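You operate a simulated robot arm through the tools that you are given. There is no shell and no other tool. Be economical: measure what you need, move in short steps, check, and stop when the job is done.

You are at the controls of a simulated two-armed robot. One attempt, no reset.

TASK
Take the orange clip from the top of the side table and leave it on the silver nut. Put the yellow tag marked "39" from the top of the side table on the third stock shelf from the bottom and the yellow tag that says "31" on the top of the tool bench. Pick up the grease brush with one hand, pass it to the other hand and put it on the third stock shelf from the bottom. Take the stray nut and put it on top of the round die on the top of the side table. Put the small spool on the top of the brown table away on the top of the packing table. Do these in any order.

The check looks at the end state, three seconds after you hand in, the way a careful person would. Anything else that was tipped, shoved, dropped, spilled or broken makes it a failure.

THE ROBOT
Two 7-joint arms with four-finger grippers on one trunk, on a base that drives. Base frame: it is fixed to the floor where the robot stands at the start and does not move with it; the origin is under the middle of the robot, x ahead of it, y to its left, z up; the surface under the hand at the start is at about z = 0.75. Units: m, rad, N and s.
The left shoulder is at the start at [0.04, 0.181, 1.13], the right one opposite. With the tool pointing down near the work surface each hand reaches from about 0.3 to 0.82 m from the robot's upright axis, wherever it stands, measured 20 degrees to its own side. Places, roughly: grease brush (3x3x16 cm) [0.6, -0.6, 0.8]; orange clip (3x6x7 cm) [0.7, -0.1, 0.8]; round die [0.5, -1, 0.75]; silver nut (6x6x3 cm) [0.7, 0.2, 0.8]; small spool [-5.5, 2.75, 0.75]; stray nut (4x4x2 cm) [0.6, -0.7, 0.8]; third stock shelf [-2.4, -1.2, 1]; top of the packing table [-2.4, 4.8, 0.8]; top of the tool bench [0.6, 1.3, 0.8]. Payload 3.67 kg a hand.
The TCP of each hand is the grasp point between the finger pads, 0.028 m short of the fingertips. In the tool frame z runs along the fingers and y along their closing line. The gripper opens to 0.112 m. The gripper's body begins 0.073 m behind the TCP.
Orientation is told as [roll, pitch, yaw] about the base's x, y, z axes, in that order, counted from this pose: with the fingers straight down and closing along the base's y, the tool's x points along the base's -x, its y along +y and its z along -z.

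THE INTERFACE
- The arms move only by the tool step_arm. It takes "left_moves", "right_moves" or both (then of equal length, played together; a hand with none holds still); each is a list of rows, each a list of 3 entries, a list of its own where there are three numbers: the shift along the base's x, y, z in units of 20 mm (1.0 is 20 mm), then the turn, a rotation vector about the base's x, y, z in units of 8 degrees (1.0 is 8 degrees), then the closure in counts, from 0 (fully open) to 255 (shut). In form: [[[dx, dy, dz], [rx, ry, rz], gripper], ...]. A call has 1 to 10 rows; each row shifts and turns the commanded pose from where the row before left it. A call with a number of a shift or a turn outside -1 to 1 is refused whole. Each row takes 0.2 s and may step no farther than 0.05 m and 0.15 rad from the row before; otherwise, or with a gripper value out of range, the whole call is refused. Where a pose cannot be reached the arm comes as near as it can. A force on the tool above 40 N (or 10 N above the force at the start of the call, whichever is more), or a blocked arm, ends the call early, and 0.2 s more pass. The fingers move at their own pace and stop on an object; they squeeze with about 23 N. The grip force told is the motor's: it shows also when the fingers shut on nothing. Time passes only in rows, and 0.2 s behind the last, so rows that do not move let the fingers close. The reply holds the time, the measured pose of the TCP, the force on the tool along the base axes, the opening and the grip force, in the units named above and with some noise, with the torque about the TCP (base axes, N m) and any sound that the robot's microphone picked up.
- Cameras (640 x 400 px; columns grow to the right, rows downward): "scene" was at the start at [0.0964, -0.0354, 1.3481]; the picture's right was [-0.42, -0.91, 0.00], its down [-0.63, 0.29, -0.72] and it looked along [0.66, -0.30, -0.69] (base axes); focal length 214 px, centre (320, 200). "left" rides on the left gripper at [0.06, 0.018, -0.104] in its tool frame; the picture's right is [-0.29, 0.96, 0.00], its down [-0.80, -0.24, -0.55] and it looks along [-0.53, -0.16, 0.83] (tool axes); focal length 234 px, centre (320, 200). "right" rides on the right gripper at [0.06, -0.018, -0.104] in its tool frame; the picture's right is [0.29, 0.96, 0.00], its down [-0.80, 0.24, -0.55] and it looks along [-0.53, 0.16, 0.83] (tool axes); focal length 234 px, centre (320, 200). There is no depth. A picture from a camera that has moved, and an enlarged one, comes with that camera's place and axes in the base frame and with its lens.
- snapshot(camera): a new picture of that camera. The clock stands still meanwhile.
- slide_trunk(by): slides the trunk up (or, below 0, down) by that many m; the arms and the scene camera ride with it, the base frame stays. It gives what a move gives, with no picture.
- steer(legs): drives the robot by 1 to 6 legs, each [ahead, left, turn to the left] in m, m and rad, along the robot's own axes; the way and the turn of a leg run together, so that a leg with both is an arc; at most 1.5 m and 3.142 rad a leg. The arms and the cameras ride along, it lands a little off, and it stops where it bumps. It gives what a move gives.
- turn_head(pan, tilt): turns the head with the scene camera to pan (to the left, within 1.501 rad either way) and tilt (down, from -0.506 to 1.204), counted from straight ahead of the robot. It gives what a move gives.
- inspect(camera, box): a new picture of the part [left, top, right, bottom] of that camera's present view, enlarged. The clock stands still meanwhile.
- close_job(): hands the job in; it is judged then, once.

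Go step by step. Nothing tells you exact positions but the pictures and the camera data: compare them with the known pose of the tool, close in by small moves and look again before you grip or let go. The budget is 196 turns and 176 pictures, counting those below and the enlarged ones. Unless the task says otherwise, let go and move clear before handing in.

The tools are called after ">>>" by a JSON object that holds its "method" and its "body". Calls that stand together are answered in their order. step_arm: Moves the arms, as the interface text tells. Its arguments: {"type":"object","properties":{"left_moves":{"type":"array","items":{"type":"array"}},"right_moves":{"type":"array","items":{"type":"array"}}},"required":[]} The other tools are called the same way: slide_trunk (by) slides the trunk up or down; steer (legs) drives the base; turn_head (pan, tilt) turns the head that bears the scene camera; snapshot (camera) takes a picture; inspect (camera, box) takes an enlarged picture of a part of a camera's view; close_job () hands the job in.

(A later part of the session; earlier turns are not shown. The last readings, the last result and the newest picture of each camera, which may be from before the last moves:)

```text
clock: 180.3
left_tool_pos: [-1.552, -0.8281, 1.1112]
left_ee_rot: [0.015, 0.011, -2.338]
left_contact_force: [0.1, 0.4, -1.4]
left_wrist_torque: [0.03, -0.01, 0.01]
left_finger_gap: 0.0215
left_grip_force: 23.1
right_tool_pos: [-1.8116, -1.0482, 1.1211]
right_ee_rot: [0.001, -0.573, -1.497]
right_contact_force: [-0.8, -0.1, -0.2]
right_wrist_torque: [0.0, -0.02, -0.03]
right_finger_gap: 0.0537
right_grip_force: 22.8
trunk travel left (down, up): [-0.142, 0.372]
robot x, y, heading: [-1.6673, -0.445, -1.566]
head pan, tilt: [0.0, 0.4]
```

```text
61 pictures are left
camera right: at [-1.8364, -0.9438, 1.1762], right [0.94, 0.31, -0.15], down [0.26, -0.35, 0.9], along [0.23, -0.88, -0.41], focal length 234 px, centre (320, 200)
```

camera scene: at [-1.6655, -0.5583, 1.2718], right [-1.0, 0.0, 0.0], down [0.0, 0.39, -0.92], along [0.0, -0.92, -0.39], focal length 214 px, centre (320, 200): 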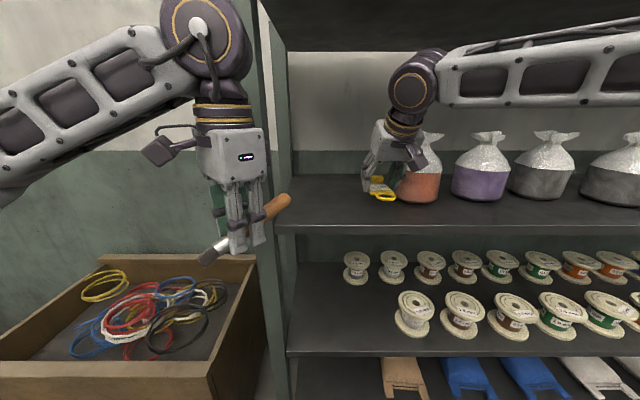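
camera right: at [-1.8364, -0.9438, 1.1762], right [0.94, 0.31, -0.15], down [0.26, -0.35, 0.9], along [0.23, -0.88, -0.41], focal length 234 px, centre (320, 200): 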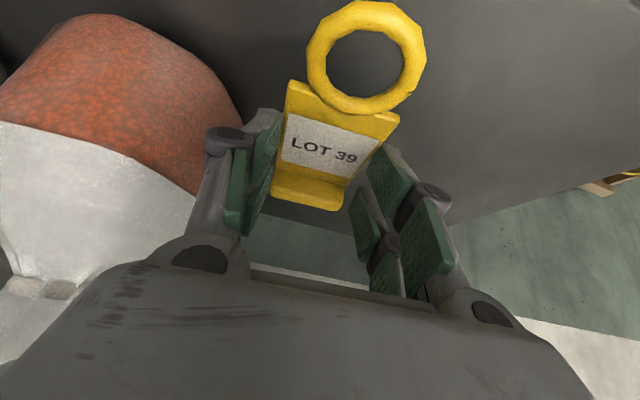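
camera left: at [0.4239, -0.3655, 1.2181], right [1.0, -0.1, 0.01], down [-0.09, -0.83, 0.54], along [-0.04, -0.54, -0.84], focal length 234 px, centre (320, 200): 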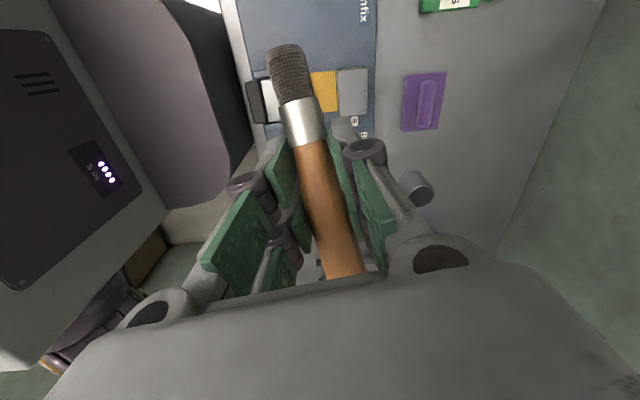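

Shift 4 cm away from the red bag, then lower toward the shelf.

>>> {"method": "step_arm", "body": {"right_moves": [[[1, 0, 0], [0, 0, 0], 255], [[1, -0.4, 0], [0, 0, 0], 255], [[0, 0, -0.8], [0, 0, 0], 255], [[0, 0, -0.8], [0, 0, 0], 255], [[0, 0, -0.3], [0, 0, 0], 255]]}}

>>> {"method": "inspect", "body": {"camera": "scene", "box": [280, 120, 480, 245]}}

>>> {"method": "snapshot", "body": {"camera": "right"}}

```text
clock: 181.5
left_tool_pos: [-1.5529, -0.8264, 1.1128]
left_ee_rot: [0.016, 0.008, -2.337]
left_contact_force: [0.1, 1.0, -1.0]
left_wrist_torque: [0.0, 0.01, -0.01]
left_finger_gap: 0.0215
left_grip_force: 23.0
right_tool_pos: [-1.77, -1.055, 1.0852]
right_ee_rot: [0.001, -0.575, -1.499]
right_contact_force: [-0.2, -0.2, -0.9]
right_wrist_torque: [-0.02, -0.01, -0.02]
right_finger_gap: 0.0536
right_grip_force: 22.8
trunk travel left (down, up): [-0.142, 0.372]
robot x, y, heading: [-1.6654, -0.4437, -1.574]
head pan, tilt: [0.0, 0.4]
```

```text
3.20 times, centred on (380, 182) of scene
camera zoom: at [-1.6655, -0.5571, 1.2719], right [-1.0, 0.0, 0.0], down [0.0, 0.39, -0.92], along [0.0, -0.92, -0.39], focal length 686 px, centre (128, 256)
```

zoom: 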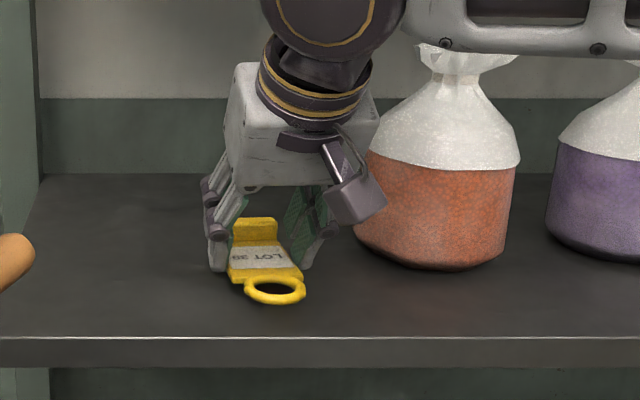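

```text
59 pictures are left
camera right: at [-1.7967, -0.9503, 1.1388], right [0.94, 0.31, -0.15], down [0.26, -0.35, 0.9], along [0.23, -0.88, -0.41], focal length 234 px, centre (320, 200)
```

right: 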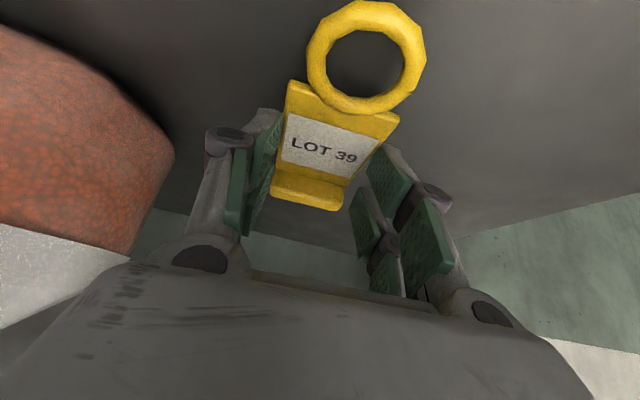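

Lower in small steps to contact.

>>> {"method": "step_arm", "body": {"right_moves": [[[0, 0, -0.3], [0, 0, 0], 255], [[0, 0, -0.15], [0, 0, 0], 255]]}}

>>> {"method": "inspect", "body": {"camera": "scene", "box": [320, 160, 420, 230]}}

```text
clock: 182.1
left_tool_pos: [-1.5521, -0.8284, 1.1122]
left_ee_rot: [0.017, 0.009, -2.334]
left_contact_force: [0.5, 0.1, -0.1]
left_wrist_torque: [0.01, 0.01, -0.01]
left_finger_gap: 0.021
left_grip_force: 22.6
right_tool_pos: [-1.7701, -1.0558, 1.0768]
right_ee_rot: [0.001, -0.574, -1.498]
right_contact_force: [-0.1, -0.3, -0.3]
right_wrist_torque: [0.0, -0.01, 0.01]
right_finger_gap: 0.054
right_grip_force: 23.0
trunk travel left (down, up): [-0.142, 0.372]
robot x, y, heading: [-1.6648, -0.4436, -1.575]
head pan, tilt: [0.0, 0.4]
```

```text
5.71 times, centred on (370, 195) of scene
camera zoom: at [-1.6654, -0.5573, 1.2719], right [-1.0, 0.0, 0.0], down [0.0, 0.39, -0.92], along [0.0, -0.92, -0.39], focal length 1226 px, centre (34, 229)
```

zoom: 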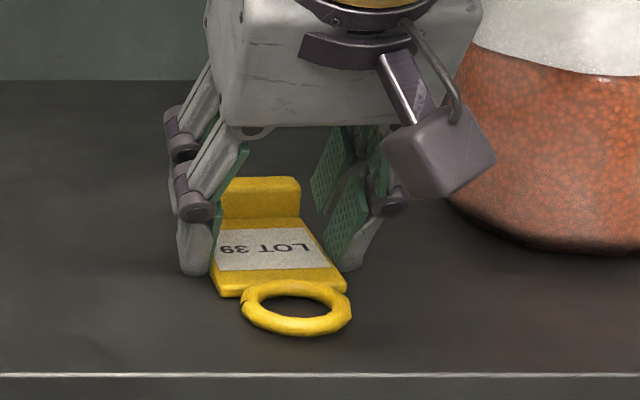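

>>> {"method": "step_arm", "body": {"right_moves": [[[0, 0, -0.2], [0, 0, 0], 255], [[0, 0, -0.15], [0, 0, 0], 255], [[0, 0, -0.15], [0, 0, 0], 255]]}}

```text
clock: 182.9
left_tool_pos: [-1.5521, -0.8277, 1.1114]
left_ee_rot: [0.016, 0.009, -2.336]
left_contact_force: [-0.5, -0.1, -0.9]
left_wrist_torque: [0.02, 0.0, 0.01]
left_finger_gap: 0.0215
left_grip_force: 23.0
right_tool_pos: [-1.7704, -1.0535, 1.0755]
right_ee_rot: [0.005, -0.592, -1.499]
right_contact_force: [0.0, 3.7, 9.6]
right_wrist_torque: [0.26, 0.27, -0.12]
right_finger_gap: 0.054
right_grip_force: 22.4
trunk travel left (down, up): [-0.142, 0.372]
robot x, y, heading: [-1.6654, -0.4436, -1.57]
head pan, tilt: [0.0, 0.4]
stopped in row 3 (right hand): the force on the tool passed its limit at 43 N (the readings are from after the stop); the commanded pose is now the measured one
```

Contact with the shelf. Release the tag.

>>> {"method": "step_arm", "body": {"right_moves": [[[0, 0, 0.1], [0, 0, 0], 130], [[0, 0, 0], [0, 0, 0], 100], [[0, 0, 0], [0, 0, 0], 80]]}}

>>> {"method": "inspect", "body": {"camera": "scene", "box": [320, 160, 420, 230]}}

```text
clock: 183.7
left_tool_pos: [-1.5517, -0.828, 1.112]
left_ee_rot: [0.016, 0.009, -2.337]
left_contact_force: [0.5, -0.5, 0.3]
left_wrist_torque: [0.0, 0.0, 0.03]
left_finger_gap: 0.0215
left_grip_force: 22.6
right_tool_pos: [-1.7709, -1.0556, 1.0744]
right_ee_rot: [0.004, -0.588, -1.498]
right_contact_force: [0.2, 0.2, 0.4]
right_wrist_torque: [0.03, 0.01, -0.02]
right_finger_gap: 0.0768
right_grip_force: 0.0
trunk travel left (down, up): [-0.142, 0.372]
robot x, y, heading: [-1.6675, -0.4431, -1.573]
head pan, tilt: [0.0, 0.4]
```

```text
5.71 times, centred on (370, 195) of scene
camera zoom: at [-1.6654, -0.5574, 1.2719], right [-1.0, 0.0, 0.0], down [0.0, 0.39, -0.92], along [0.0, -0.92, -0.39], focal length 1226 px, centre (34, 229)
```

zoom: 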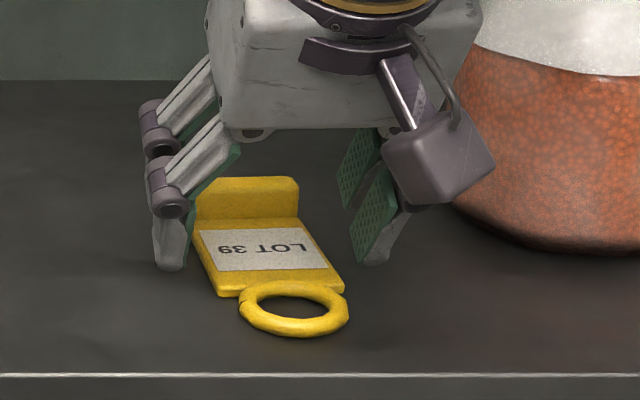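

Tag 39 lies on the third shelf. Withdraw the right hand.

>>> {"method": "step_arm", "body": {"right_moves": [[[0, 0.3, 0.8], [0, 0, 0], 80], [[0, 0.4, 0.9], [0, 0, 0], 80], [[0, 0.6, 0.8], [0, 0, 0], 80], [[0, 1, 0.3], [0, 0, 0], 80], [[0, 1, 0], [0, 0, 0], 0], [[0, 1, 0], [0, 0, 0], 0], [[-0.5, 1, 0], [0, 0, 0], 0], [[-1, 1, 0], [0, 0, 0], 0], [[-1, 1, 0], [0, 0, 0], 0], [[-1, 1, 0], [0, 0, 0], 0]]}}

>>> {"method": "snapshot", "body": {"camera": "scene"}}

>>> {"method": "snapshot", "body": {"camera": "left"}}

```text
clock: 185.9
left_tool_pos: [-1.5531, -0.8268, 1.1118]
left_ee_rot: [0.018, 0.009, -2.339]
left_contact_force: [-0.3, -0.7, -0.6]
left_wrist_torque: [0.0, -0.07, 0.01]
left_finger_gap: 0.0216
left_grip_force: 23.0
right_tool_pos: [-1.8416, -0.8872, 1.1316]
right_ee_rot: [0.003, -0.587, -1.499]
right_contact_force: [-1.0, -0.3, 0.1]
right_wrist_torque: [0.0, -0.03, 0.01]
right_finger_gap: 0.112
right_grip_force: 0.0
trunk travel left (down, up): [-0.142, 0.372]
robot x, y, heading: [-1.6666, -0.4426, -1.571]
head pan, tilt: [0.0, 0.4]
```

```text
56 pictures are left
camera scene: at [-1.6664, -0.5564, 1.272], right [-1.0, 0.0, 0.0], down [0.0, 0.39, -0.92], along [0.0, -0.92, -0.39], focal length 214 px, centre (320, 200)
```

scene: 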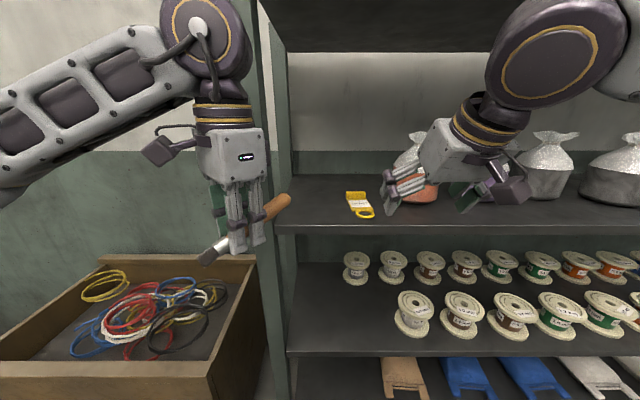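

```text
55 pictures are left
camera left: at [-1.4996, -0.7955, 1.2184], right [0.49, -0.87, 0.01], down [-0.74, -0.41, 0.54], along [-0.47, -0.28, -0.84], focal length 234 px, centre (320, 200)
```

left: 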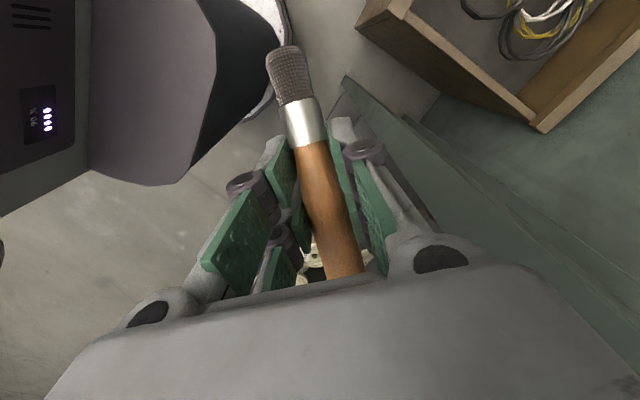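

Now the brush: turn the left hand so the brush points into the shelf, level it, and shift to x ≈ -1.665; right hand moves away.

>>> {"method": "step_arm", "body": {"left_moves": [[[-0.7, 0, 0.3], [0, 0, 0.8], 255], [[-0.7, 0, 0.3], [0, 0, 0.8], 255], [[-0.7, 0, 0.3], [0, 0, 0.8], 255], [[-0.7, 0, 0.3], [0, 0, 0.8], 255], [[-0.7, 0, 0], [0, 0, 0.8], 255], [[-0.7, 0, 0], [0, 0, 0.8], 255], [[-0.7, 0, 0], [0, 0, 0.7], 255], [[-0.7, 0, 0], [0.7, 0, 0], 255], [[0, 0, 0], [0.8, 0, 0], 255], [[0, 0, 0], [0.7, 0, 0], 255]], "right_moves": [[[-1, 0.3, 0], [0, 0, 0], 0], [[-1, 0.3, 0], [0, 0, 0], 0], [[-1, 0.3, 0], [0, 0, 0], 0], [[-1, 0.3, 0], [0, 0, 0], 0], [[-1, 0.3, 0], [0, 0, 0], 0], [[-1, 0.3, 0], [0, 0, 0], 0], [[0, 0, 0], [0, 0, 0], 0], [[0, 0, 0], [0, 0, 0], 0], [[0, 0, 0], [0, 0, 0], 0], [[0, 0, 0], [0, 0, 0], 0]]}}

>>> {"method": "snapshot", "body": {"camera": "scene"}}

>>> {"method": "snapshot", "body": {"camera": "left"}}

```text
clock: 188.1
left_tool_pos: [-1.665, -0.8296, 1.1364]
left_ee_rot: [0.016, 0.317, -1.568]
left_contact_force: [-1.0, -0.5, -0.4]
left_wrist_torque: [0.04, -0.04, 0.0]
left_finger_gap: 0.0215
left_grip_force: 23.2
right_tool_pos: [-1.9607, -0.854, 1.1305]
right_ee_rot: [0.006, -0.588, -1.501]
right_contact_force: [-0.8, 0.1, -0.2]
right_wrist_torque: [0.0, 0.0, -0.01]
right_finger_gap: 0.1119
right_grip_force: 0.0
trunk travel left (down, up): [-0.142, 0.372]
robot x, y, heading: [-1.6698, -0.4459, -1.571]
head pan, tilt: [0.0, 0.4]
```

```text
54 pictures are left
camera scene: at [-1.6659, -0.5577, 1.2719], right [-1.0, 0.0, 0.0], down [0.0, 0.39, -0.92], along [0.0, -0.92, -0.39], focal length 214 px, centre (320, 200)
```

scene: 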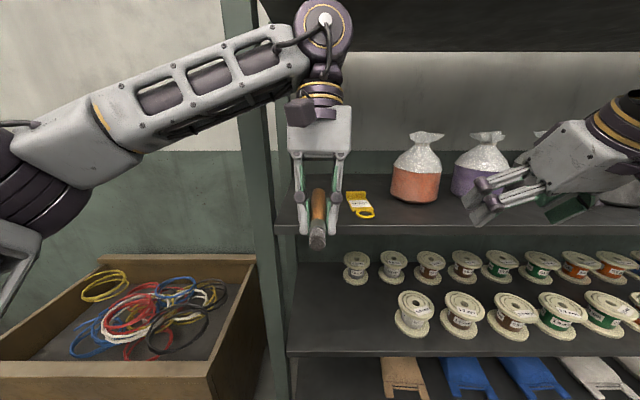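

```text
53 pictures are left
camera left: at [-1.6476, -0.8041, 1.2549], right [0.96, -0.28, -0.07], down [-0.25, -0.93, 0.27], along [-0.14, -0.24, -0.96], focal length 234 px, centre (320, 200)
```

left: 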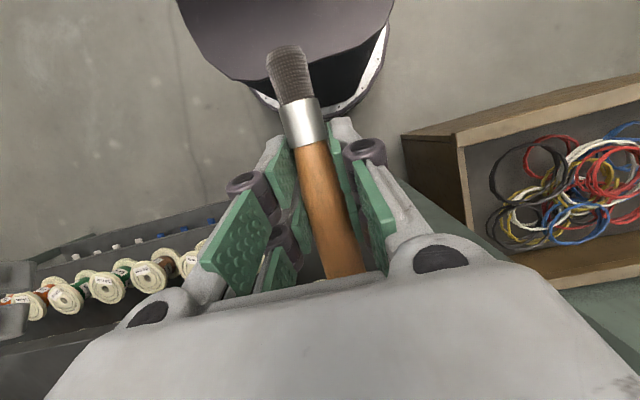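

Brush is level. Lower a bit to clear the upper shelf, then move in over the third shelf.

>>> {"method": "step_arm", "body": {"left_moves": [[[0, 0, -1], [0, 0, 0], 255], [[0, 0, -1], [0, 0, 0], 255], [[0, -1, 0], [0, 0, 0], 255], [[0, -1, 0], [0, 0, 0], 255], [[0, -1, 0], [0, 0, 0], 255], [[0, -1, 0], [0, 0, 0], 255], [[0, -1, 0], [0, 0, 0], 255], [[0, -1, 0], [0, 0, 0], 255], [[0, -1, 0], [0, 0, 0], 255]]}}

>>> {"method": "step_arm", "body": {"left_moves": [[[0, -1, 0], [0, 0, 0], 255], [[0, -1, 0], [0, 0, 0], 255], [[0, -1, 0], [0, 0, 0], 255], [[0, -1, 0], [0, 0, 0], 255], [[0, -1, 0], [0, 0, 0], 255]]}}

>>> {"method": "snapshot", "body": {"camera": "scene"}}

>>> {"method": "snapshot", "body": {"camera": "left"}}

```text
clock: 190.3
left_tool_pos: [-1.676, -0.9282, 1.106]
left_ee_rot: [0.04, 0.288, -1.607]
left_contact_force: [-0.2, 0.1, -1.1]
left_wrist_torque: [0.02, -0.01, 0.03]
left_finger_gap: 0.0217
left_grip_force: 22.6
right_tool_pos: [-1.957, -0.8312, 1.1374]
right_ee_rot: [0.007, -0.605, -1.493]
right_contact_force: [0.1, 0.4, 0.4]
right_wrist_torque: [-0.05, 0.03, -0.02]
right_finger_gap: 0.112
right_grip_force: 0.1
trunk travel left (down, up): [-0.142, 0.372]
robot x, y, heading: [-1.6638, -0.4393, -1.564]
head pan, tilt: [0.0, 0.4]
stopped in row 9 (left hand): the arm was blocked; the commanded pose is now the measured one
```

```text
clock: 191.5
left_tool_pos: [-1.6817, -1.0455, 1.0881]
left_ee_rot: [0.037, 0.312, -1.6]
left_contact_force: [0.5, 0.2, 0.1]
left_wrist_torque: [0.04, 0.05, 0.03]
left_finger_gap: 0.0217
left_grip_force: 23.2
left hand out of reach, approached as far as the arm can: row 5
right_tool_pos: [-1.9693, -0.8501, 1.1292]
right_ee_rot: [0.015, -0.589, -1.505]
right_contact_force: [-0.1, -0.1, -0.1]
right_wrist_torque: [-0.03, 0.02, -0.03]
right_finger_gap: 0.1121
right_grip_force: 0.1
trunk travel left (down, up): [-0.142, 0.372]
robot x, y, heading: [-1.6698, -0.4441, -1.569]
head pan, tilt: [0.0, 0.4]
```

```text
52 pictures are left
camera scene: at [-1.6754, -0.5534, 1.2722], right [-1.0, 0.0, -0.01], down [0.01, 0.39, -0.92], along [0.0, -0.92, -0.39], focal length 214 px, centre (320, 200)
```

scene: 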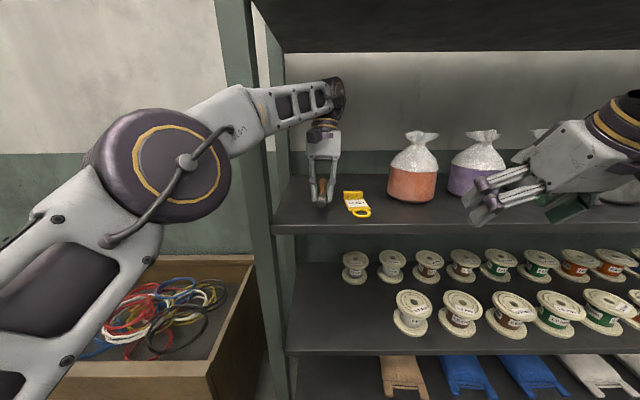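

```text
51 pictures are left
camera left: at [-1.6651, -1.0202, 1.2076], right [0.95, -0.31, -0.06], down [-0.29, -0.92, 0.27], along [-0.14, -0.24, -0.96], focal length 234 px, centre (320, 200)
```

left: 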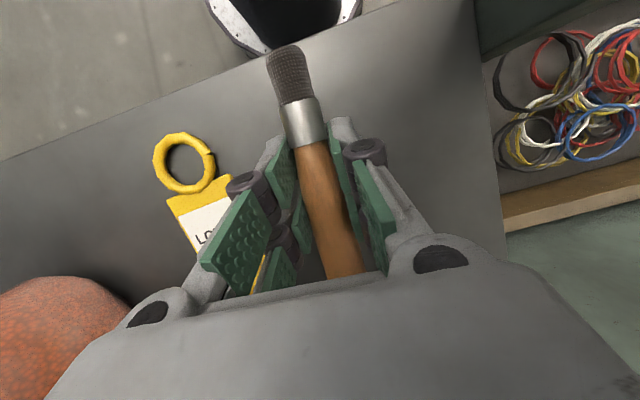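

The forearm brushed the shelf post; the brush is now above the shelf at y -1.05. I lower gently.

>>> {"method": "step_arm", "body": {"left_moves": [[[0, 0, -0.4], [0, 0, 0], 255], [[0, 0, -0.3], [0, 0, 0], 255], [[0, 0, -0.2], [0, 0, 0], 255]]}}

>>> {"method": "inspect", "body": {"camera": "scene", "box": [260, 60, 420, 240]}}

```text
clock: 192.3
left_tool_pos: [-1.6862, -1.0326, 1.0758]
left_ee_rot: [0.053, 0.302, -1.597]
left_contact_force: [-0.3, 0.4, -0.7]
left_wrist_torque: [0.01, 0.01, 0.0]
left_finger_gap: 0.0213
left_grip_force: 22.9
right_tool_pos: [-1.9713, -0.841, 1.1297]
right_ee_rot: [0.021, -0.595, -1.506]
right_contact_force: [0.7, -1.1, -0.3]
right_wrist_torque: [0.03, -0.02, -0.01]
right_finger_gap: 0.1119
right_grip_force: 0.1
trunk travel left (down, up): [-0.142, 0.372]
robot x, y, heading: [-1.6664, -0.4386, -1.57]
head pan, tilt: [0.0, 0.4]
```

```text
2.22 times, centred on (340, 150) of scene
camera zoom: at [-1.6791, -0.5432, 1.2728], right [-1.0, 0.0, -0.01], down [0.01, 0.38, -0.92], along [0.01, -0.92, -0.38], focal length 477 px, centre (276, 311)
```

zoom: 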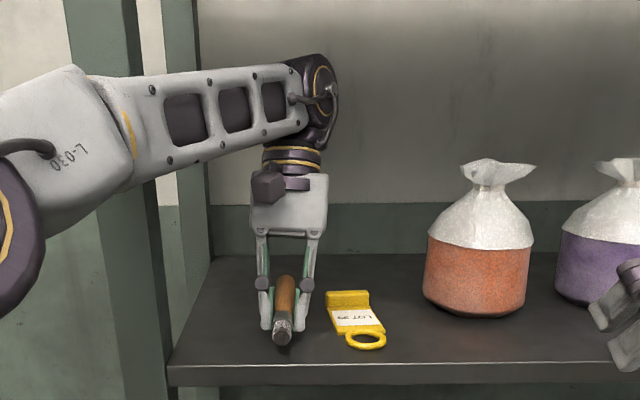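

The forearm is leaning lightly on the post; I lower the last bit and release promptly.

>>> {"method": "step_arm", "body": {"left_moves": [[[0, 0, -0.35], [0, 0, 0], 255], [[0, 0, 0], [0, 0, 0], 200], [[0, 0, 0], [0, 0, 0], 160], [[0, 0, 0], [0, 0, 0], 140]]}}

>>> {"method": "inspect", "body": {"camera": "scene", "box": [260, 60, 420, 240]}}

>>> {"method": "snapshot", "body": {"camera": "left"}}

```text
clock: 193.5
left_tool_pos: [-1.6902, -1.0297, 1.074]
left_ee_rot: [0.051, 0.294, -1.616]
left_contact_force: [0.1, 3.8, 6.8]
left_wrist_torque: [0.08, 0.21, -0.1]
left_finger_gap: 0.0509
left_grip_force: 0.1
right_tool_pos: [-1.968, -0.8389, 1.1298]
right_ee_rot: [0.012, -0.594, -1.509]
right_contact_force: [0.3, 0.6, 0.5]
right_wrist_torque: [-0.06, -0.03, 0.0]
right_finger_gap: 0.1122
right_grip_force: 0.0
trunk travel left (down, up): [-0.142, 0.372]
robot x, y, heading: [-1.6672, -0.4334, -1.576]
head pan, tilt: [0.0, 0.4]
stopped in row 4 (left hand): the arm was blocked; the commanded pose is now the measured one
```

```text
2.22 times, centred on (340, 150) of scene
camera zoom: at [-1.6732, -0.5428, 1.2725], right [-1.0, 0.0, -0.01], down [0.01, 0.38, -0.92], along [0.0, -0.92, -0.38], focal length 477 px, centre (276, 311)
```

zoom: 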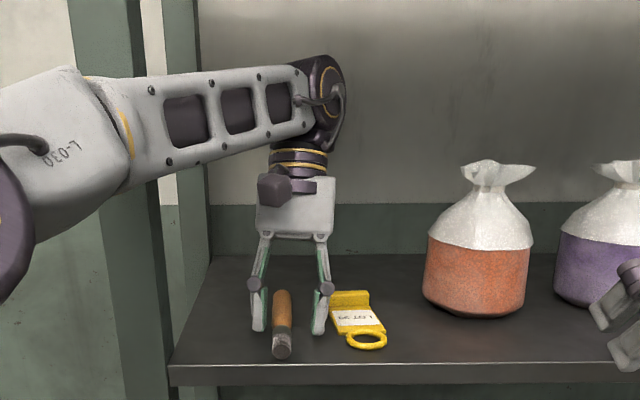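

```text
48 pictures are left
camera left: at [-1.6758, -1.0032, 1.1925], right [0.94, -0.33, -0.04], down [-0.31, -0.91, 0.29], along [-0.13, -0.26, -0.96], focal length 234 px, centre (320, 200)
```

left: 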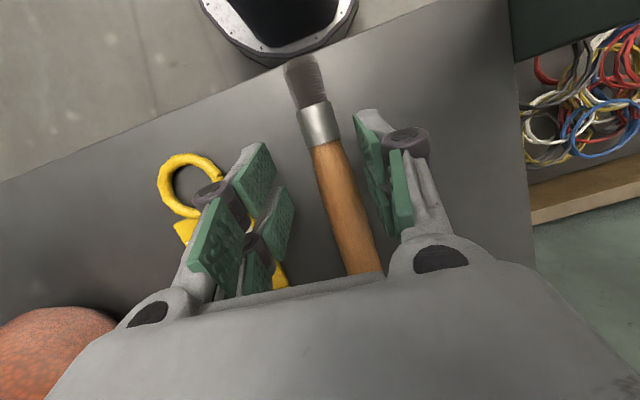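

The brush lies on the shelf. Lift the hand straight up, then out.

>>> {"method": "step_arm", "body": {"left_moves": [[[0.1, 0, 0.6], [0, 0, 0], 140], [[0, 0, 0.8], [0, 0, 0], 140], [[0, 0, 0.8], [0, 0, 0], 140]]}}

>>> {"method": "inspect", "body": {"camera": "scene", "box": [260, 60, 420, 240]}}

```text
clock: 194.3
left_tool_pos: [-1.673, -1.0338, 1.1059]
left_ee_rot: [0.041, 0.302, -1.602]
left_contact_force: [-0.2, -0.3, -0.6]
left_wrist_torque: [0.01, 0.03, 0.01]
left_finger_gap: 0.0506
left_grip_force: 0.1
left hand out of reach, approached as far as the arm can: row 3
right_tool_pos: [-1.962, -0.8482, 1.129]
right_ee_rot: [0.011, -0.588, -1.505]
right_contact_force: [-0.5, -0.2, 0.0]
right_wrist_torque: [0.03, 0.0, 0.02]
right_finger_gap: 0.1119
right_grip_force: 0.0
trunk travel left (down, up): [-0.142, 0.372]
robot x, y, heading: [-1.6616, -0.4401, -1.573]
head pan, tilt: [0.0, 0.4]
```

```text
2.22 times, centred on (340, 150) of scene
camera zoom: at [-1.6684, -0.5525, 1.2721], right [-1.0, 0.0, 0.0], down [0.0, 0.39, -0.92], along [0.0, -0.92, -0.39], focal length 477 px, centre (276, 311)
```

zoom: 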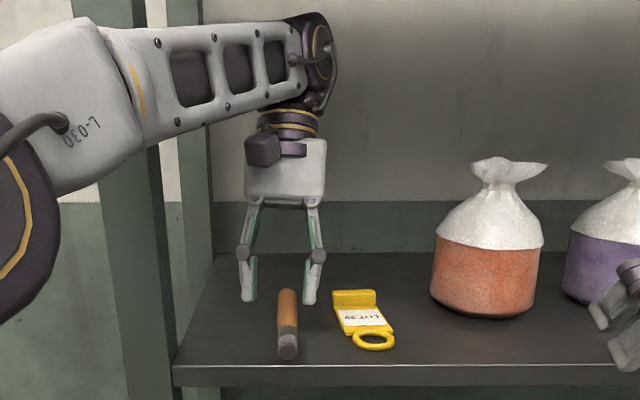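

Both items rest on the shelf. Pull the left hand straight out, then back the robot away.

>>> {"method": "step_arm", "body": {"left_moves": [[[0, 1, 0], [0, 0, 0], 140], [[0, 1, 0], [0, 0, 0], 140], [[0, 1, 0], [0, 0, 0], 140], [[0, 1, 0], [0, 0, 0], 140], [[0, 1, 0], [0, 0, 0], 100], [[0, 1, 0], [0, 0, 0], 50], [[0, 1, 0], [0, 0, 0], 0], [[0, 1, 0], [0, 0, 0], 0], [[0, 1, 0], [0, 0, 0], 0], [[0, 1, 0], [0, 0, 0], 0]]}}

>>> {"method": "steer", "body": {"legs": [[-0.45, 0, 0]]}}

>>> {"method": "snapshot", "body": {"camera": "scene"}}

```text
clock: 196.5
left_tool_pos: [-1.6687, -0.8338, 1.1055]
left_ee_rot: [0.039, 0.306, -1.604]
left_contact_force: [-0.4, -0.4, 0.2]
left_wrist_torque: [-0.04, 0.0, 0.0]
left_finger_gap: 0.1122
left_grip_force: 0.0
right_tool_pos: [-1.9583, -0.849, 1.13]
right_ee_rot: [0.003, -0.587, -1.499]
right_contact_force: [0.2, -0.3, 0.6]
right_wrist_torque: [0.01, -0.02, 0.0]
right_finger_gap: 0.1121
right_grip_force: 0.0
trunk travel left (down, up): [-0.142, 0.372]
robot x, y, heading: [-1.6657, -0.4404, -1.576]
head pan, tilt: [0.0, 0.4]
```

```text
clock: 199.3
left_tool_pos: [-1.6693, -0.3885, 1.1058]
left_ee_rot: [0.039, 0.303, -1.606]
left_contact_force: [-0.1, 1.1, -0.5]
left_wrist_torque: [-0.04, -0.04, 0.0]
left_finger_gap: 0.1117
left_grip_force: 0.0
right_tool_pos: [-1.9591, -0.4022, 1.13]
right_ee_rot: [0.005, -0.59, -1.501]
right_contact_force: [-0.1, 1.3, 0.0]
right_wrist_torque: [0.01, -0.01, 0.01]
right_finger_gap: 0.1121
right_grip_force: 0.1
trunk travel left (down, up): [-0.142, 0.372]
robot x, y, heading: [-1.6635, 0.0071, -1.574]
head pan, tilt: [0.0, 0.4]
```

```text
46 pictures are left
camera scene: at [-1.6631, -0.1054, 1.272], right [-1.0, 0.0, 0.0], down [0.0, 0.39, -0.92], along [0.0, -0.92, -0.39], focal length 214 px, centre (320, 200)
```

scene: 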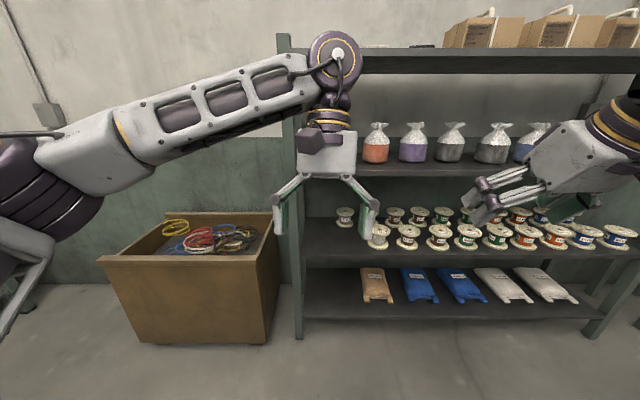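

Shelf all good. Straighten both hands, then turn toward the brown table and look for a path.

>>> {"method": "step_arm", "body": {"left_moves": [[[0, 0, 0], [-0.5, 0, 0], 0], [[0, 0, 0], [-0.5, 0, 0], 0], [[0, 0, 0], [-0.5, 0, 0], 0], [[0, 0, 0], [-0.5, 0, 0], 0], [[0.5, 0, 0], [-0.2, 0, 0], 0], [[1, 0, 0], [0, 0, 0], 0], [[1, 0, 0], [0, 0, 0], 0], [[1, 0, 0], [0, 0, 0], 0], [[1, 0, 0], [0, 0, 0], 0]], "right_moves": [[[0, 0, 0], [0.5, 0, 0], 0], [[0, 0, 0], [0.5, 0, 0], 0], [[0, 0, 0], [0.5, 0, 0], 0], [[0, 0, 0], [0.5, 0, 0], 0], [[0, 0, 0], [0.5, 0, 0], 0], [[0, 0, 0], [0.5, 0, 0], 0], [[0, 0, 0], [0.5, 0, 0], 0], [[0, 0, 0], [0.5, 0, 0], 0], [[0, 0, 0], [0.2, 0, 0], 0]]}}

>>> {"method": "steer", "body": {"legs": [[0, 0, -2.2]]}}

>>> {"method": "turn_head", "body": {"pan": 0.0, "tilt": 0.15}}

>>> {"method": "snapshot", "body": {"camera": "scene"}}

```text
clock: 201.3
left_tool_pos: [-1.5779, -0.387, 1.1056]
left_ee_rot: [0.048, 0.0, -1.602]
left_contact_force: [-0.1, 0.4, 0.1]
left_wrist_torque: [-0.02, 0.01, 0.01]
left_finger_gap: 0.1121
left_grip_force: 0.0
right_tool_pos: [-1.9577, -0.4004, 1.1301]
right_ee_rot: [0.044, -0.001, -1.512]
right_contact_force: [-0.4, 0.0, -0.2]
right_wrist_torque: [-0.01, -0.02, 0.01]
right_finger_gap: 0.1118
right_grip_force: 0.0
trunk travel left (down, up): [-0.142, 0.372]
robot x, y, heading: [-1.6616, 0.0111, -1.568]
head pan, tilt: [0.0, 0.4]
```

```text
clock: 207.5
left_tool_pos: [-2.0292, 0.1812, 1.1067]
left_ee_rot: [0.05, -0.001, 2.455]
left_contact_force: [-0.4, -0.4, -0.5]
left_wrist_torque: [0.03, -0.02, 0.0]
left_finger_gap: 0.1122
left_grip_force: 0.1
right_tool_pos: [-1.8101, 0.4901, 1.1297]
right_ee_rot: [0.044, -0.002, 2.545]
right_contact_force: [0.6, -0.3, -0.2]
right_wrist_torque: [-0.04, 0.03, -0.01]
right_finger_gap: 0.1122
right_grip_force: 0.1
trunk travel left (down, up): [-0.142, 0.372]
robot x, y, heading: [-1.6613, 0.0095, 2.485]
head pan, tilt: [0.0, 0.4]
```

```text
clock: 208.3
left_tool_pos: [-2.0298, 0.1818, 1.1045]
left_ee_rot: [0.048, -0.002, 2.455]
left_contact_force: [-0.3, 0.5, -0.7]
left_wrist_torque: [-0.02, 0.01, 0.01]
left_finger_gap: 0.1117
left_grip_force: 0.1
right_tool_pos: [-1.8104, 0.4924, 1.1299]
right_ee_rot: [0.044, -0.003, 2.545]
right_contact_force: [-0.8, 0.0, 0.0]
right_wrist_torque: [0.02, -0.01, 0.01]
right_finger_gap: 0.1119
right_grip_force: 0.0
trunk travel left (down, up): [-0.142, 0.372]
robot x, y, heading: [-1.663, 0.0077, 2.485]
head pan, tilt: [0.0, 0.15]
```

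```text
45 pictures are left
camera scene: at [-1.7524, 0.0758, 1.2951], right [0.61, 0.79, 0.0], down [0.12, -0.09, -0.99], along [-0.78, 0.6, -0.15], focal length 214 px, centre (320, 200)
```

scene: 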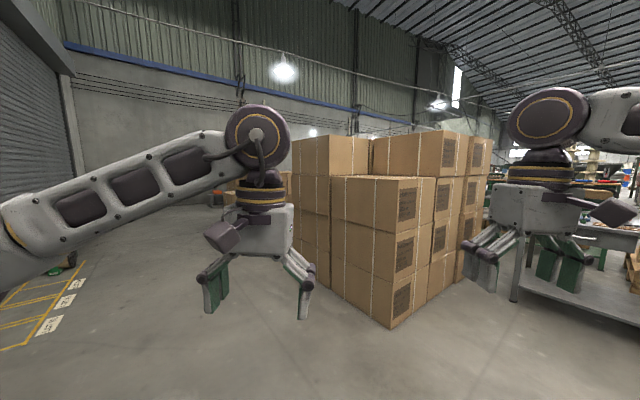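

A box stack blocks the direct way (about x -2.6..-3.7, y 1.3..2.9). I go along -x on the clear aisle first, then look right.

>>> {"method": "steer", "body": {"legs": [[0, 0, 0.65], [1.5, 0, 0], [0.9, 0, 0]]}}

>>> {"method": "turn_head", "body": {"pan": -0.9, "tilt": 0.2}}

>>> {"method": "snapshot", "body": {"camera": "scene"}}

>>> {"method": "turn_head", "body": {"pan": 0.0, "tilt": 0.2}}

>>> {"method": "snapshot", "body": {"camera": "scene"}}

```text
clock: 222.4
left_tool_pos: [-4.4684, -0.0963, 1.1045]
left_ee_rot: [0.049, -0.001, 3.11]
left_contact_force: [-0.3, -0.5, 0.1]
left_wrist_torque: [-0.02, -0.01, 0.02]
left_finger_gap: 0.112
left_grip_force: 0.1
right_tool_pos: [-4.4835, 0.2832, 1.1298]
right_ee_rot: [0.045, 0.0, -3.083]
right_contact_force: [-0.2, -0.1, 0.9]
right_wrist_torque: [-0.02, -0.03, 0.0]
right_finger_gap: 0.1119
right_grip_force: 0.1
trunk travel left (down, up): [-0.142, 0.372]
robot x, y, heading: [-4.0764, -0.0113, 3.14]
head pan, tilt: [0.0, 0.15]
```

```text
clock: 223.6
left_tool_pos: [-4.4675, -0.0967, 1.1047]
left_ee_rot: [0.048, -0.002, 3.106]
left_contact_force: [-0.4, -1.0, -0.3]
left_wrist_torque: [0.0, 0.01, -0.01]
left_finger_gap: 0.1119
left_grip_force: 0.0
right_tool_pos: [-4.482, 0.2825, 1.1309]
right_ee_rot: [0.043, -0.002, -3.082]
right_contact_force: [-0.3, -0.4, -0.2]
right_wrist_torque: [0.01, 0.0, 0.0]
right_finger_gap: 0.1119
right_grip_force: 0.1
trunk travel left (down, up): [-0.142, 0.372]
robot x, y, heading: [-4.0741, -0.0088, 3.144]
head pan, tilt: [-0.901, 0.201]
```

```text
44 pictures are left
camera scene: at [-4.1496, 0.0607, 1.2905], right [0.78, 0.62, 0.0], down [0.12, -0.16, -0.98], along [-0.61, 0.77, -0.2], focal length 214 px, centre (320, 200)
```

scene: 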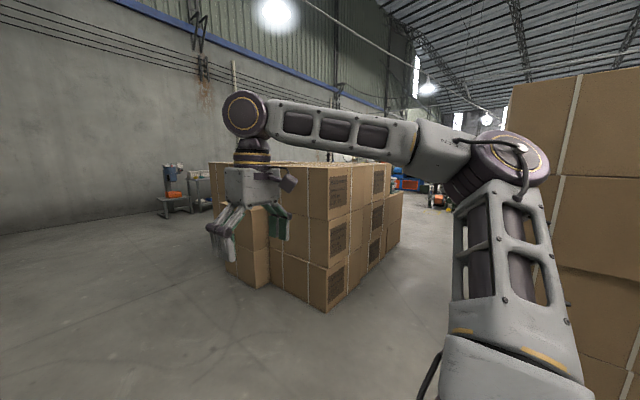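

```text
clock: 224.8
left_tool_pos: [-4.4682, -0.0974, 1.1064]
left_ee_rot: [0.047, -0.003, 3.107]
left_contact_force: [0.3, 0.2, 0.3]
left_wrist_torque: [-0.02, 0.0, 0.01]
left_finger_gap: 0.112
left_grip_force: 0.1
right_tool_pos: [-4.4823, 0.2832, 1.1295]
right_ee_rot: [0.043, -0.001, -3.083]
right_contact_force: [1.0, -0.2, -0.5]
right_wrist_torque: [0.0, 0.03, -0.03]
right_finger_gap: 0.112
right_grip_force: 0.1
trunk travel left (down, up): [-0.142, 0.372]
robot x, y, heading: [-4.0705, -0.0101, 3.146]
head pan, tilt: [0.0, 0.201]
```

```text
43 pictures are left
camera scene: at [-4.1849, -0.0122, 1.2905], right [0.0, 1.0, 0.0], down [0.2, 0.0, -0.98], along [-0.98, 0.0, -0.2], focal length 214 px, centre (320, 200)
```

scene: 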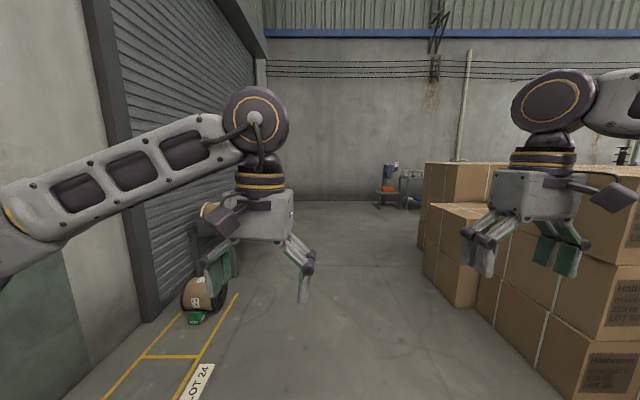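

Two stacks leave an aisle around x≈-4.6. I turn to face +y at its mouth and look through.

>>> {"method": "steer", "body": {"legs": [[0.5, 0, 0], [0, 0, -1.57]]}}

>>> {"method": "snapshot", "body": {"camera": "scene"}}

```text
clock: 232.1
left_tool_pos: [-4.6421, 0.3881, 1.105]
left_ee_rot: [0.048, -0.002, 1.504]
left_contact_force: [-0.7, 0.7, 0.9]
left_wrist_torque: [-0.02, -0.01, -0.01]
left_finger_gap: 0.1121
left_grip_force: 0.1
right_tool_pos: [-4.2615, 0.3913, 1.1294]
right_ee_rot: [0.044, -0.002, 1.597]
right_contact_force: [0.6, -0.7, -0.4]
right_wrist_torque: [-0.01, -0.01, 0.0]
right_finger_gap: 0.1119
right_grip_force: 0.2
trunk travel left (down, up): [-0.142, 0.372]
robot x, y, heading: [-4.5673, -0.0092, 1.534]
head pan, tilt: [0.0, 0.201]
```

```text
42 pictures are left
camera scene: at [-4.5646, 0.1028, 1.2905], right [1.0, -0.03, 0.0], down [-0.01, -0.2, -0.98], along [0.03, 0.98, -0.2], focal length 214 px, centre (320, 200)
```

scene: 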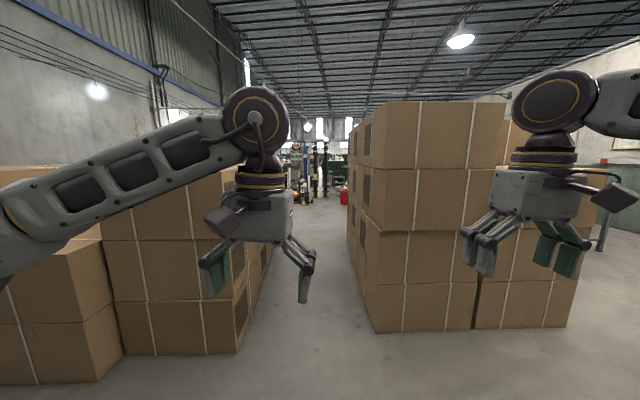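

The aisle is about 1.03 m wide (x -5.10 to -4.07). I retract the hands and will slide through sideways facing -x, which also faces the brown table.

>>> {"method": "step_arm", "body": {"left_moves": [[[0, -1, 0], [0, 0, 0], 0], [[0, -1, 0], [0, 0, 0], 0], [[0, -1, 0], [0, 0, 0], 0], [[0, -1, 0], [0, 0, 0], 0], [[0, -0.6, 0], [0, 0, 0], 0]], "right_moves": [[[0, -1, 0], [0, 0, 0], 0], [[0, -1, 0], [0, 0, 0], 0], [[0, -1, 0], [0, 0, 0], 0], [[0, -1, 0], [0, 0, 0], 0], [[0, -0.6, 0], [0, 0, 0], 0]]}}

>>> {"method": "steer", "body": {"legs": [[0, 0, 1.607], [-0.03, -0.9, 0]]}}

>>> {"method": "turn_head", "body": {"pan": -0.8, "tilt": 0.6}}

>>> {"method": "snapshot", "body": {"camera": "scene"}}

```text
clock: 233.3
left_tool_pos: [-4.6409, 0.2969, 1.1043]
left_ee_rot: [0.051, -0.002, 1.504]
left_contact_force: [0.5, -0.1, -0.2]
left_wrist_torque: [0.03, 0.01, 0.01]
left_finger_gap: 0.1118
left_grip_force: 0.1
right_tool_pos: [-4.2622, 0.2968, 1.1305]
right_ee_rot: [0.043, -0.001, 1.595]
right_contact_force: [-0.1, -0.2, 0.6]
right_wrist_torque: [0.01, 0.02, -0.02]
right_finger_gap: 0.112
right_grip_force: 0.0
trunk travel left (down, up): [-0.142, 0.372]
robot x, y, heading: [-4.5688, -0.0078, 1.533]
head pan, tilt: [0.0, 0.201]
```

```text
clock: 242.2
left_tool_pos: [-4.7929, 0.8092, 1.1061]
left_ee_rot: [0.05, -0.001, 3.048]
left_contact_force: [-0.1, -0.5, -0.6]
left_wrist_torque: [0.01, 0.0, -0.03]
left_finger_gap: 0.1121
left_grip_force: 0.1
right_tool_pos: [-4.7829, 1.1897, 1.1308]
right_ee_rot: [0.045, 0.0, 3.138]
right_contact_force: [0.2, -0.2, -0.9]
right_wrist_torque: [-0.01, -0.01, 0.02]
right_finger_gap: 0.112
right_grip_force: 0.1
trunk travel left (down, up): [-0.142, 0.372]
robot x, y, heading: [-4.4833, 0.8708, 3.078]
head pan, tilt: [0.0, 0.201]
```

```text
clock: 243.4
left_tool_pos: [-4.7935, 0.8093, 1.1058]
left_ee_rot: [0.05, -0.002, 3.05]
left_contact_force: [0.3, -0.2, -0.4]
left_wrist_torque: [0.02, 0.0, 0.02]
left_finger_gap: 0.112
left_grip_force: 0.0
right_tool_pos: [-4.7833, 1.1881, 1.1319]
right_ee_rot: [0.044, 0.0, 3.141]
right_contact_force: [-0.5, 0.3, 0.8]
right_wrist_torque: [0.02, 0.01, -0.01]
right_finger_gap: 0.1119
right_grip_force: 0.0
trunk travel left (down, up): [-0.142, 0.372]
robot x, y, heading: [-4.482, 0.8742, 3.078]
head pan, tilt: [-0.799, 0.6]
```

```text
41 pictures are left
camera scene: at [-4.56, 0.9397, 1.2537], right [0.76, 0.65, 0.0], down [0.37, -0.43, -0.83], along [-0.54, 0.63, -0.56], focal length 214 px, centre (320, 200)
```

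scene: 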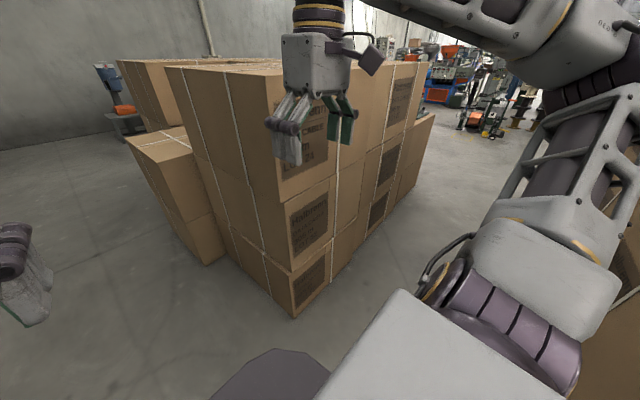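

A lower brown object appears behind the stack; let me enlarge that.

>>> {"method": "inspect", "body": {"camera": "scene", "box": [360, 60, 480, 220]}}

```text
2.50 times, centred on (420, 140) of scene
camera zoom: at [-4.56, 0.9397, 1.2537], right [0.76, 0.65, 0.0], down [0.37, -0.43, -0.83], along [-0.54, 0.63, -0.56], focal length 536 px, centre (70, 350)
```

zoom: 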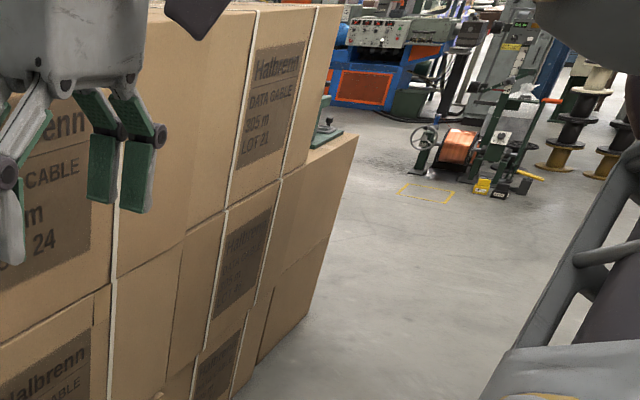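

No table visible yet; the stack runs to y≈3.3. I correct heading and slide through the aisle.

>>> {"method": "steer", "body": {"legs": [[0.06, 0, 0.063], [0, -1.2, 0]]}}

```text
clock: 250.2
left_tool_pos: [-4.8432, 1.9852, 1.1055]
left_ee_rot: [0.051, -0.002, 3.099]
left_contact_force: [0.0, 1.1, 0.5]
left_wrist_torque: [-0.01, 0.03, 0.0]
left_finger_gap: 0.1119
left_grip_force: 0.1
right_tool_pos: [-4.8516, 2.3653, 1.1309]
right_ee_rot: [0.043, -0.002, -3.093]
right_contact_force: [0.1, 0.4, -0.8]
right_wrist_torque: [-0.05, 0.02, -0.02]
right_finger_gap: 0.112
right_grip_force: 0.1
trunk travel left (down, up): [-0.142, 0.372]
robot x, y, heading: [-4.5361, 2.063, 3.134]
head pan, tilt: [-0.799, 0.6]
```

>>> {"method": "steer", "body": {"legs": [[0, -1.1, 0.008], [0, -0.9, 0]]}}

>>> {"method": "turn_head", "body": {"pan": 0.3, "tilt": 0.3}}

>>> {"method": "snapshot", "body": {"camera": "scene"}}

```text
clock: 260.5
left_tool_pos: [-4.8035, 4.0041, 1.1053]
left_ee_rot: [0.051, -0.001, 3.082]
left_contact_force: [0.4, -0.4, 1.3]
left_wrist_torque: [-0.03, 0.0, -0.02]
left_finger_gap: 0.1119
left_grip_force: 0.1
right_tool_pos: [-4.8061, 4.3827, 1.1312]
right_ee_rot: [0.044, -0.001, -3.109]
right_contact_force: [-0.5, 0.6, -0.3]
right_wrist_torque: [-0.04, 0.0, 0.0]
right_finger_gap: 0.1119
right_grip_force: 0.0
trunk travel left (down, up): [-0.142, 0.372]
robot x, y, heading: [-4.4971, 4.0771, 3.117]
head pan, tilt: [-0.799, 0.6]
```

```text
clock: 261.8
left_tool_pos: [-4.8041, 4.0028, 1.1059]
left_ee_rot: [0.047, 0.001, 3.083]
left_contact_force: [-0.3, 0.3, 0.8]
left_wrist_torque: [-0.03, -0.02, 0.0]
left_finger_gap: 0.112
left_grip_force: 0.0
right_tool_pos: [-4.8061, 4.3824, 1.1295]
right_ee_rot: [0.045, -0.003, -3.11]
right_contact_force: [-0.2, 0.1, -0.2]
right_wrist_torque: [0.0, -0.02, 0.0]
right_finger_gap: 0.1122
right_grip_force: 0.0
trunk travel left (down, up): [-0.142, 0.372]
robot x, y, heading: [-4.4974, 4.0791, 3.11]
head pan, tilt: [0.3, 0.3]
```

```text
39 pictures are left
camera scene: at [-4.6052, 4.0513, 1.2812], right [-0.27, 0.96, 0.0], down [0.29, 0.08, -0.96], along [-0.92, -0.26, -0.3], focal length 214 px, centre (320, 200)
```

scene: 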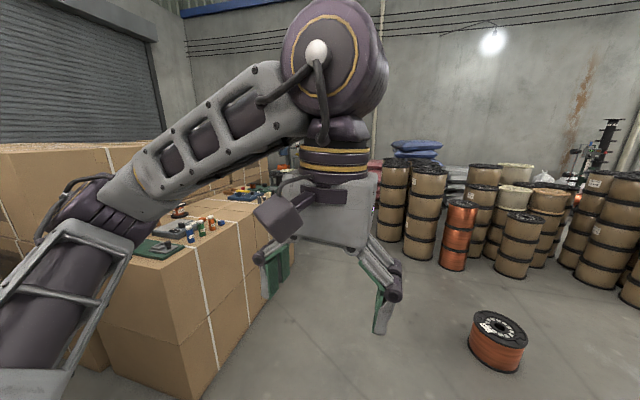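

The "brown table" is the low carton block with items on top. Let me enlarge its top.

>>> {"method": "inspect", "body": {"camera": "scene", "box": [110, 170, 290, 280]}}

```text
3.56 times, centred on (200, 225) of scene
camera zoom: at [-4.6052, 4.0513, 1.2812], right [-0.27, 0.96, 0.0], down [0.29, 0.08, -0.96], along [-0.92, -0.26, -0.3], focal length 763 px, centre (747, 111)
```

zoom: 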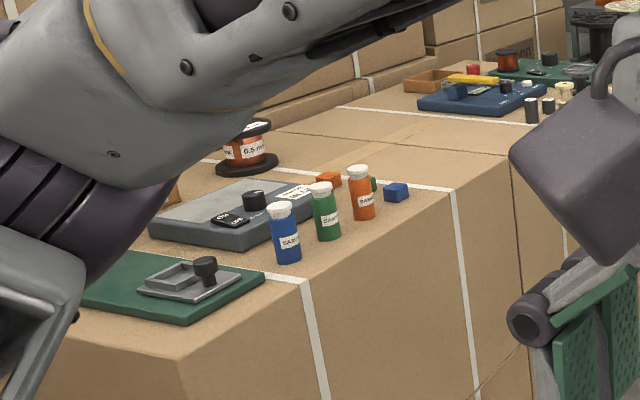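

The 0.5 mm spool sits around (-5.6,2.78) on the carton block, whose north edge is y≈3.2. I position on its north side facing it.

>>> {"method": "steer", "body": {"legs": [[0, 0, 1.6], [0, -0.9, 0]]}}

>>> {"method": "slide_trunk", "body": {"by": 0.12}}

>>> {"method": "steer", "body": {"legs": [[0.3, 0, 0]]}}

>>> {"method": "turn_head", "body": {"pan": -0.15, "tilt": 0.7}}

>>> {"method": "snapshot", "body": {"camera": "scene"}}

```text
clock: 270.9
left_tool_pos: [-5.3222, 3.8, 1.107]
left_ee_rot: [0.052, -0.002, -1.634]
left_contact_force: [0.4, -1.0, 0.2]
left_wrist_torque: [0.0, -0.02, -0.01]
left_finger_gap: 0.112
left_grip_force: 0.0
right_tool_pos: [-5.7002, 3.7989, 1.1309]
right_ee_rot: [0.043, -0.003, -1.542]
right_contact_force: [0.0, 0.3, -0.5]
right_wrist_torque: [-0.02, -0.01, 0.01]
right_finger_gap: 0.1117
right_grip_force: 0.1
trunk travel left (down, up): [-0.142, 0.372]
robot x, y, heading: [-5.3907, 4.1092, -1.601]
head pan, tilt: [0.3, 0.3]
```

```text
clock: 272.4
left_tool_pos: [-5.3212, 3.8003, 1.2252]
left_ee_rot: [0.049, -0.001, -1.634]
left_contact_force: [0.1, 0.8, -0.5]
left_wrist_torque: [0.02, 0.01, -0.02]
left_finger_gap: 0.112
left_grip_force: 0.1
right_tool_pos: [-5.7, 3.7986, 1.25]
right_ee_rot: [0.043, -0.003, -1.543]
right_contact_force: [-0.5, -0.3, -0.2]
right_wrist_torque: [-0.01, -0.01, -0.01]
right_finger_gap: 0.1119
right_grip_force: 0.1
trunk travel left (down, up): [-0.262, 0.252]
robot x, y, heading: [-5.392, 4.1055, -1.603]
head pan, tilt: [0.3, 0.3]
```

```text
clock: 274.4
left_tool_pos: [-5.3302, 3.5007, 1.2262]
left_ee_rot: [0.049, -0.002, -1.636]
left_contact_force: [-0.5, 0.4, 0.6]
left_wrist_torque: [0.01, 0.02, 0.0]
left_finger_gap: 0.1119
left_grip_force: 0.0
right_tool_pos: [-5.7107, 3.5003, 1.2513]
right_ee_rot: [0.043, -0.002, -1.546]
right_contact_force: [0.1, -0.2, 0.9]
right_wrist_torque: [0.01, 0.02, -0.02]
right_finger_gap: 0.112
right_grip_force: 0.0
trunk travel left (down, up): [-0.262, 0.252]
robot x, y, heading: [-5.4015, 3.8073, -1.604]
head pan, tilt: [0.3, 0.3]
```

```text
clock: 275.4
left_tool_pos: [-5.3309, 3.5016, 1.2263]
left_ee_rot: [0.049, -0.005, -1.635]
left_contact_force: [0.2, 0.6, 0.4]
left_wrist_torque: [0.0, 0.01, 0.01]
left_finger_gap: 0.1118
left_grip_force: 0.0
right_tool_pos: [-5.7094, 3.5012, 1.2514]
right_ee_rot: [0.043, -0.004, -1.546]
right_contact_force: [0.2, 0.3, -0.1]
right_wrist_torque: [-0.01, 0.02, -0.02]
right_finger_gap: 0.1119
right_grip_force: 0.1
trunk travel left (down, up): [-0.262, 0.252]
robot x, y, heading: [-5.4029, 3.8101, -1.6]
head pan, tilt: [-0.15, 0.7]
```

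```text
37 pictures are left
camera scene: at [-5.4178, 3.7047, 1.3653], right [-0.98, 0.18, 0.0], down [0.12, 0.63, -0.77], along [-0.14, -0.75, -0.64], focal length 214 px, centre (320, 200)
```

scene: 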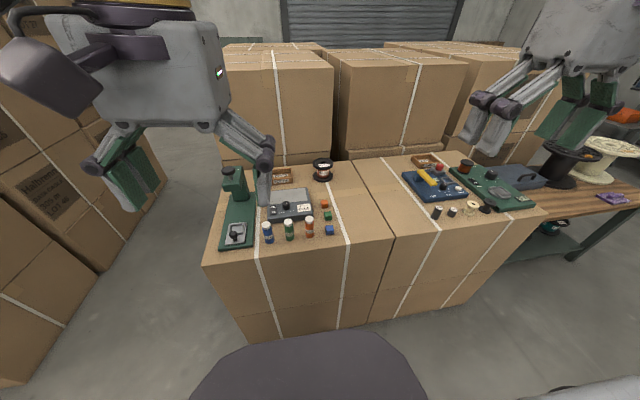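

The spool is at about (-5.60,2.785). Enlarge it to judge its size.

>>> {"method": "inspect", "body": {"camera": "scene", "box": [260, 140, 370, 245]}}

```text
3.81 times, centred on (315, 192) of scene
camera zoom: at [-5.4178, 3.7047, 1.3653], right [-0.98, 0.18, 0.0], down [0.12, 0.63, -0.77], along [-0.14, -0.75, -0.64], focal length 817 px, centre (339, 229)
```

zoom: 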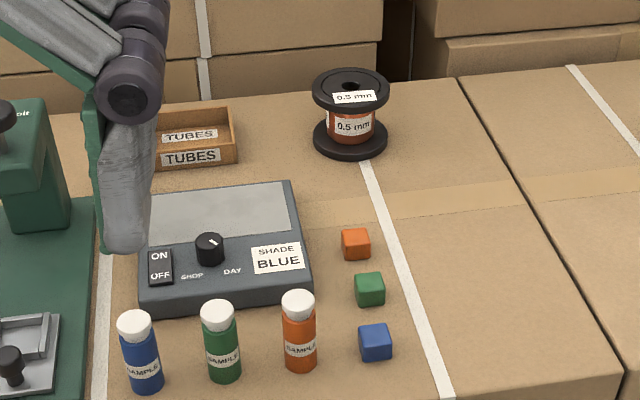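

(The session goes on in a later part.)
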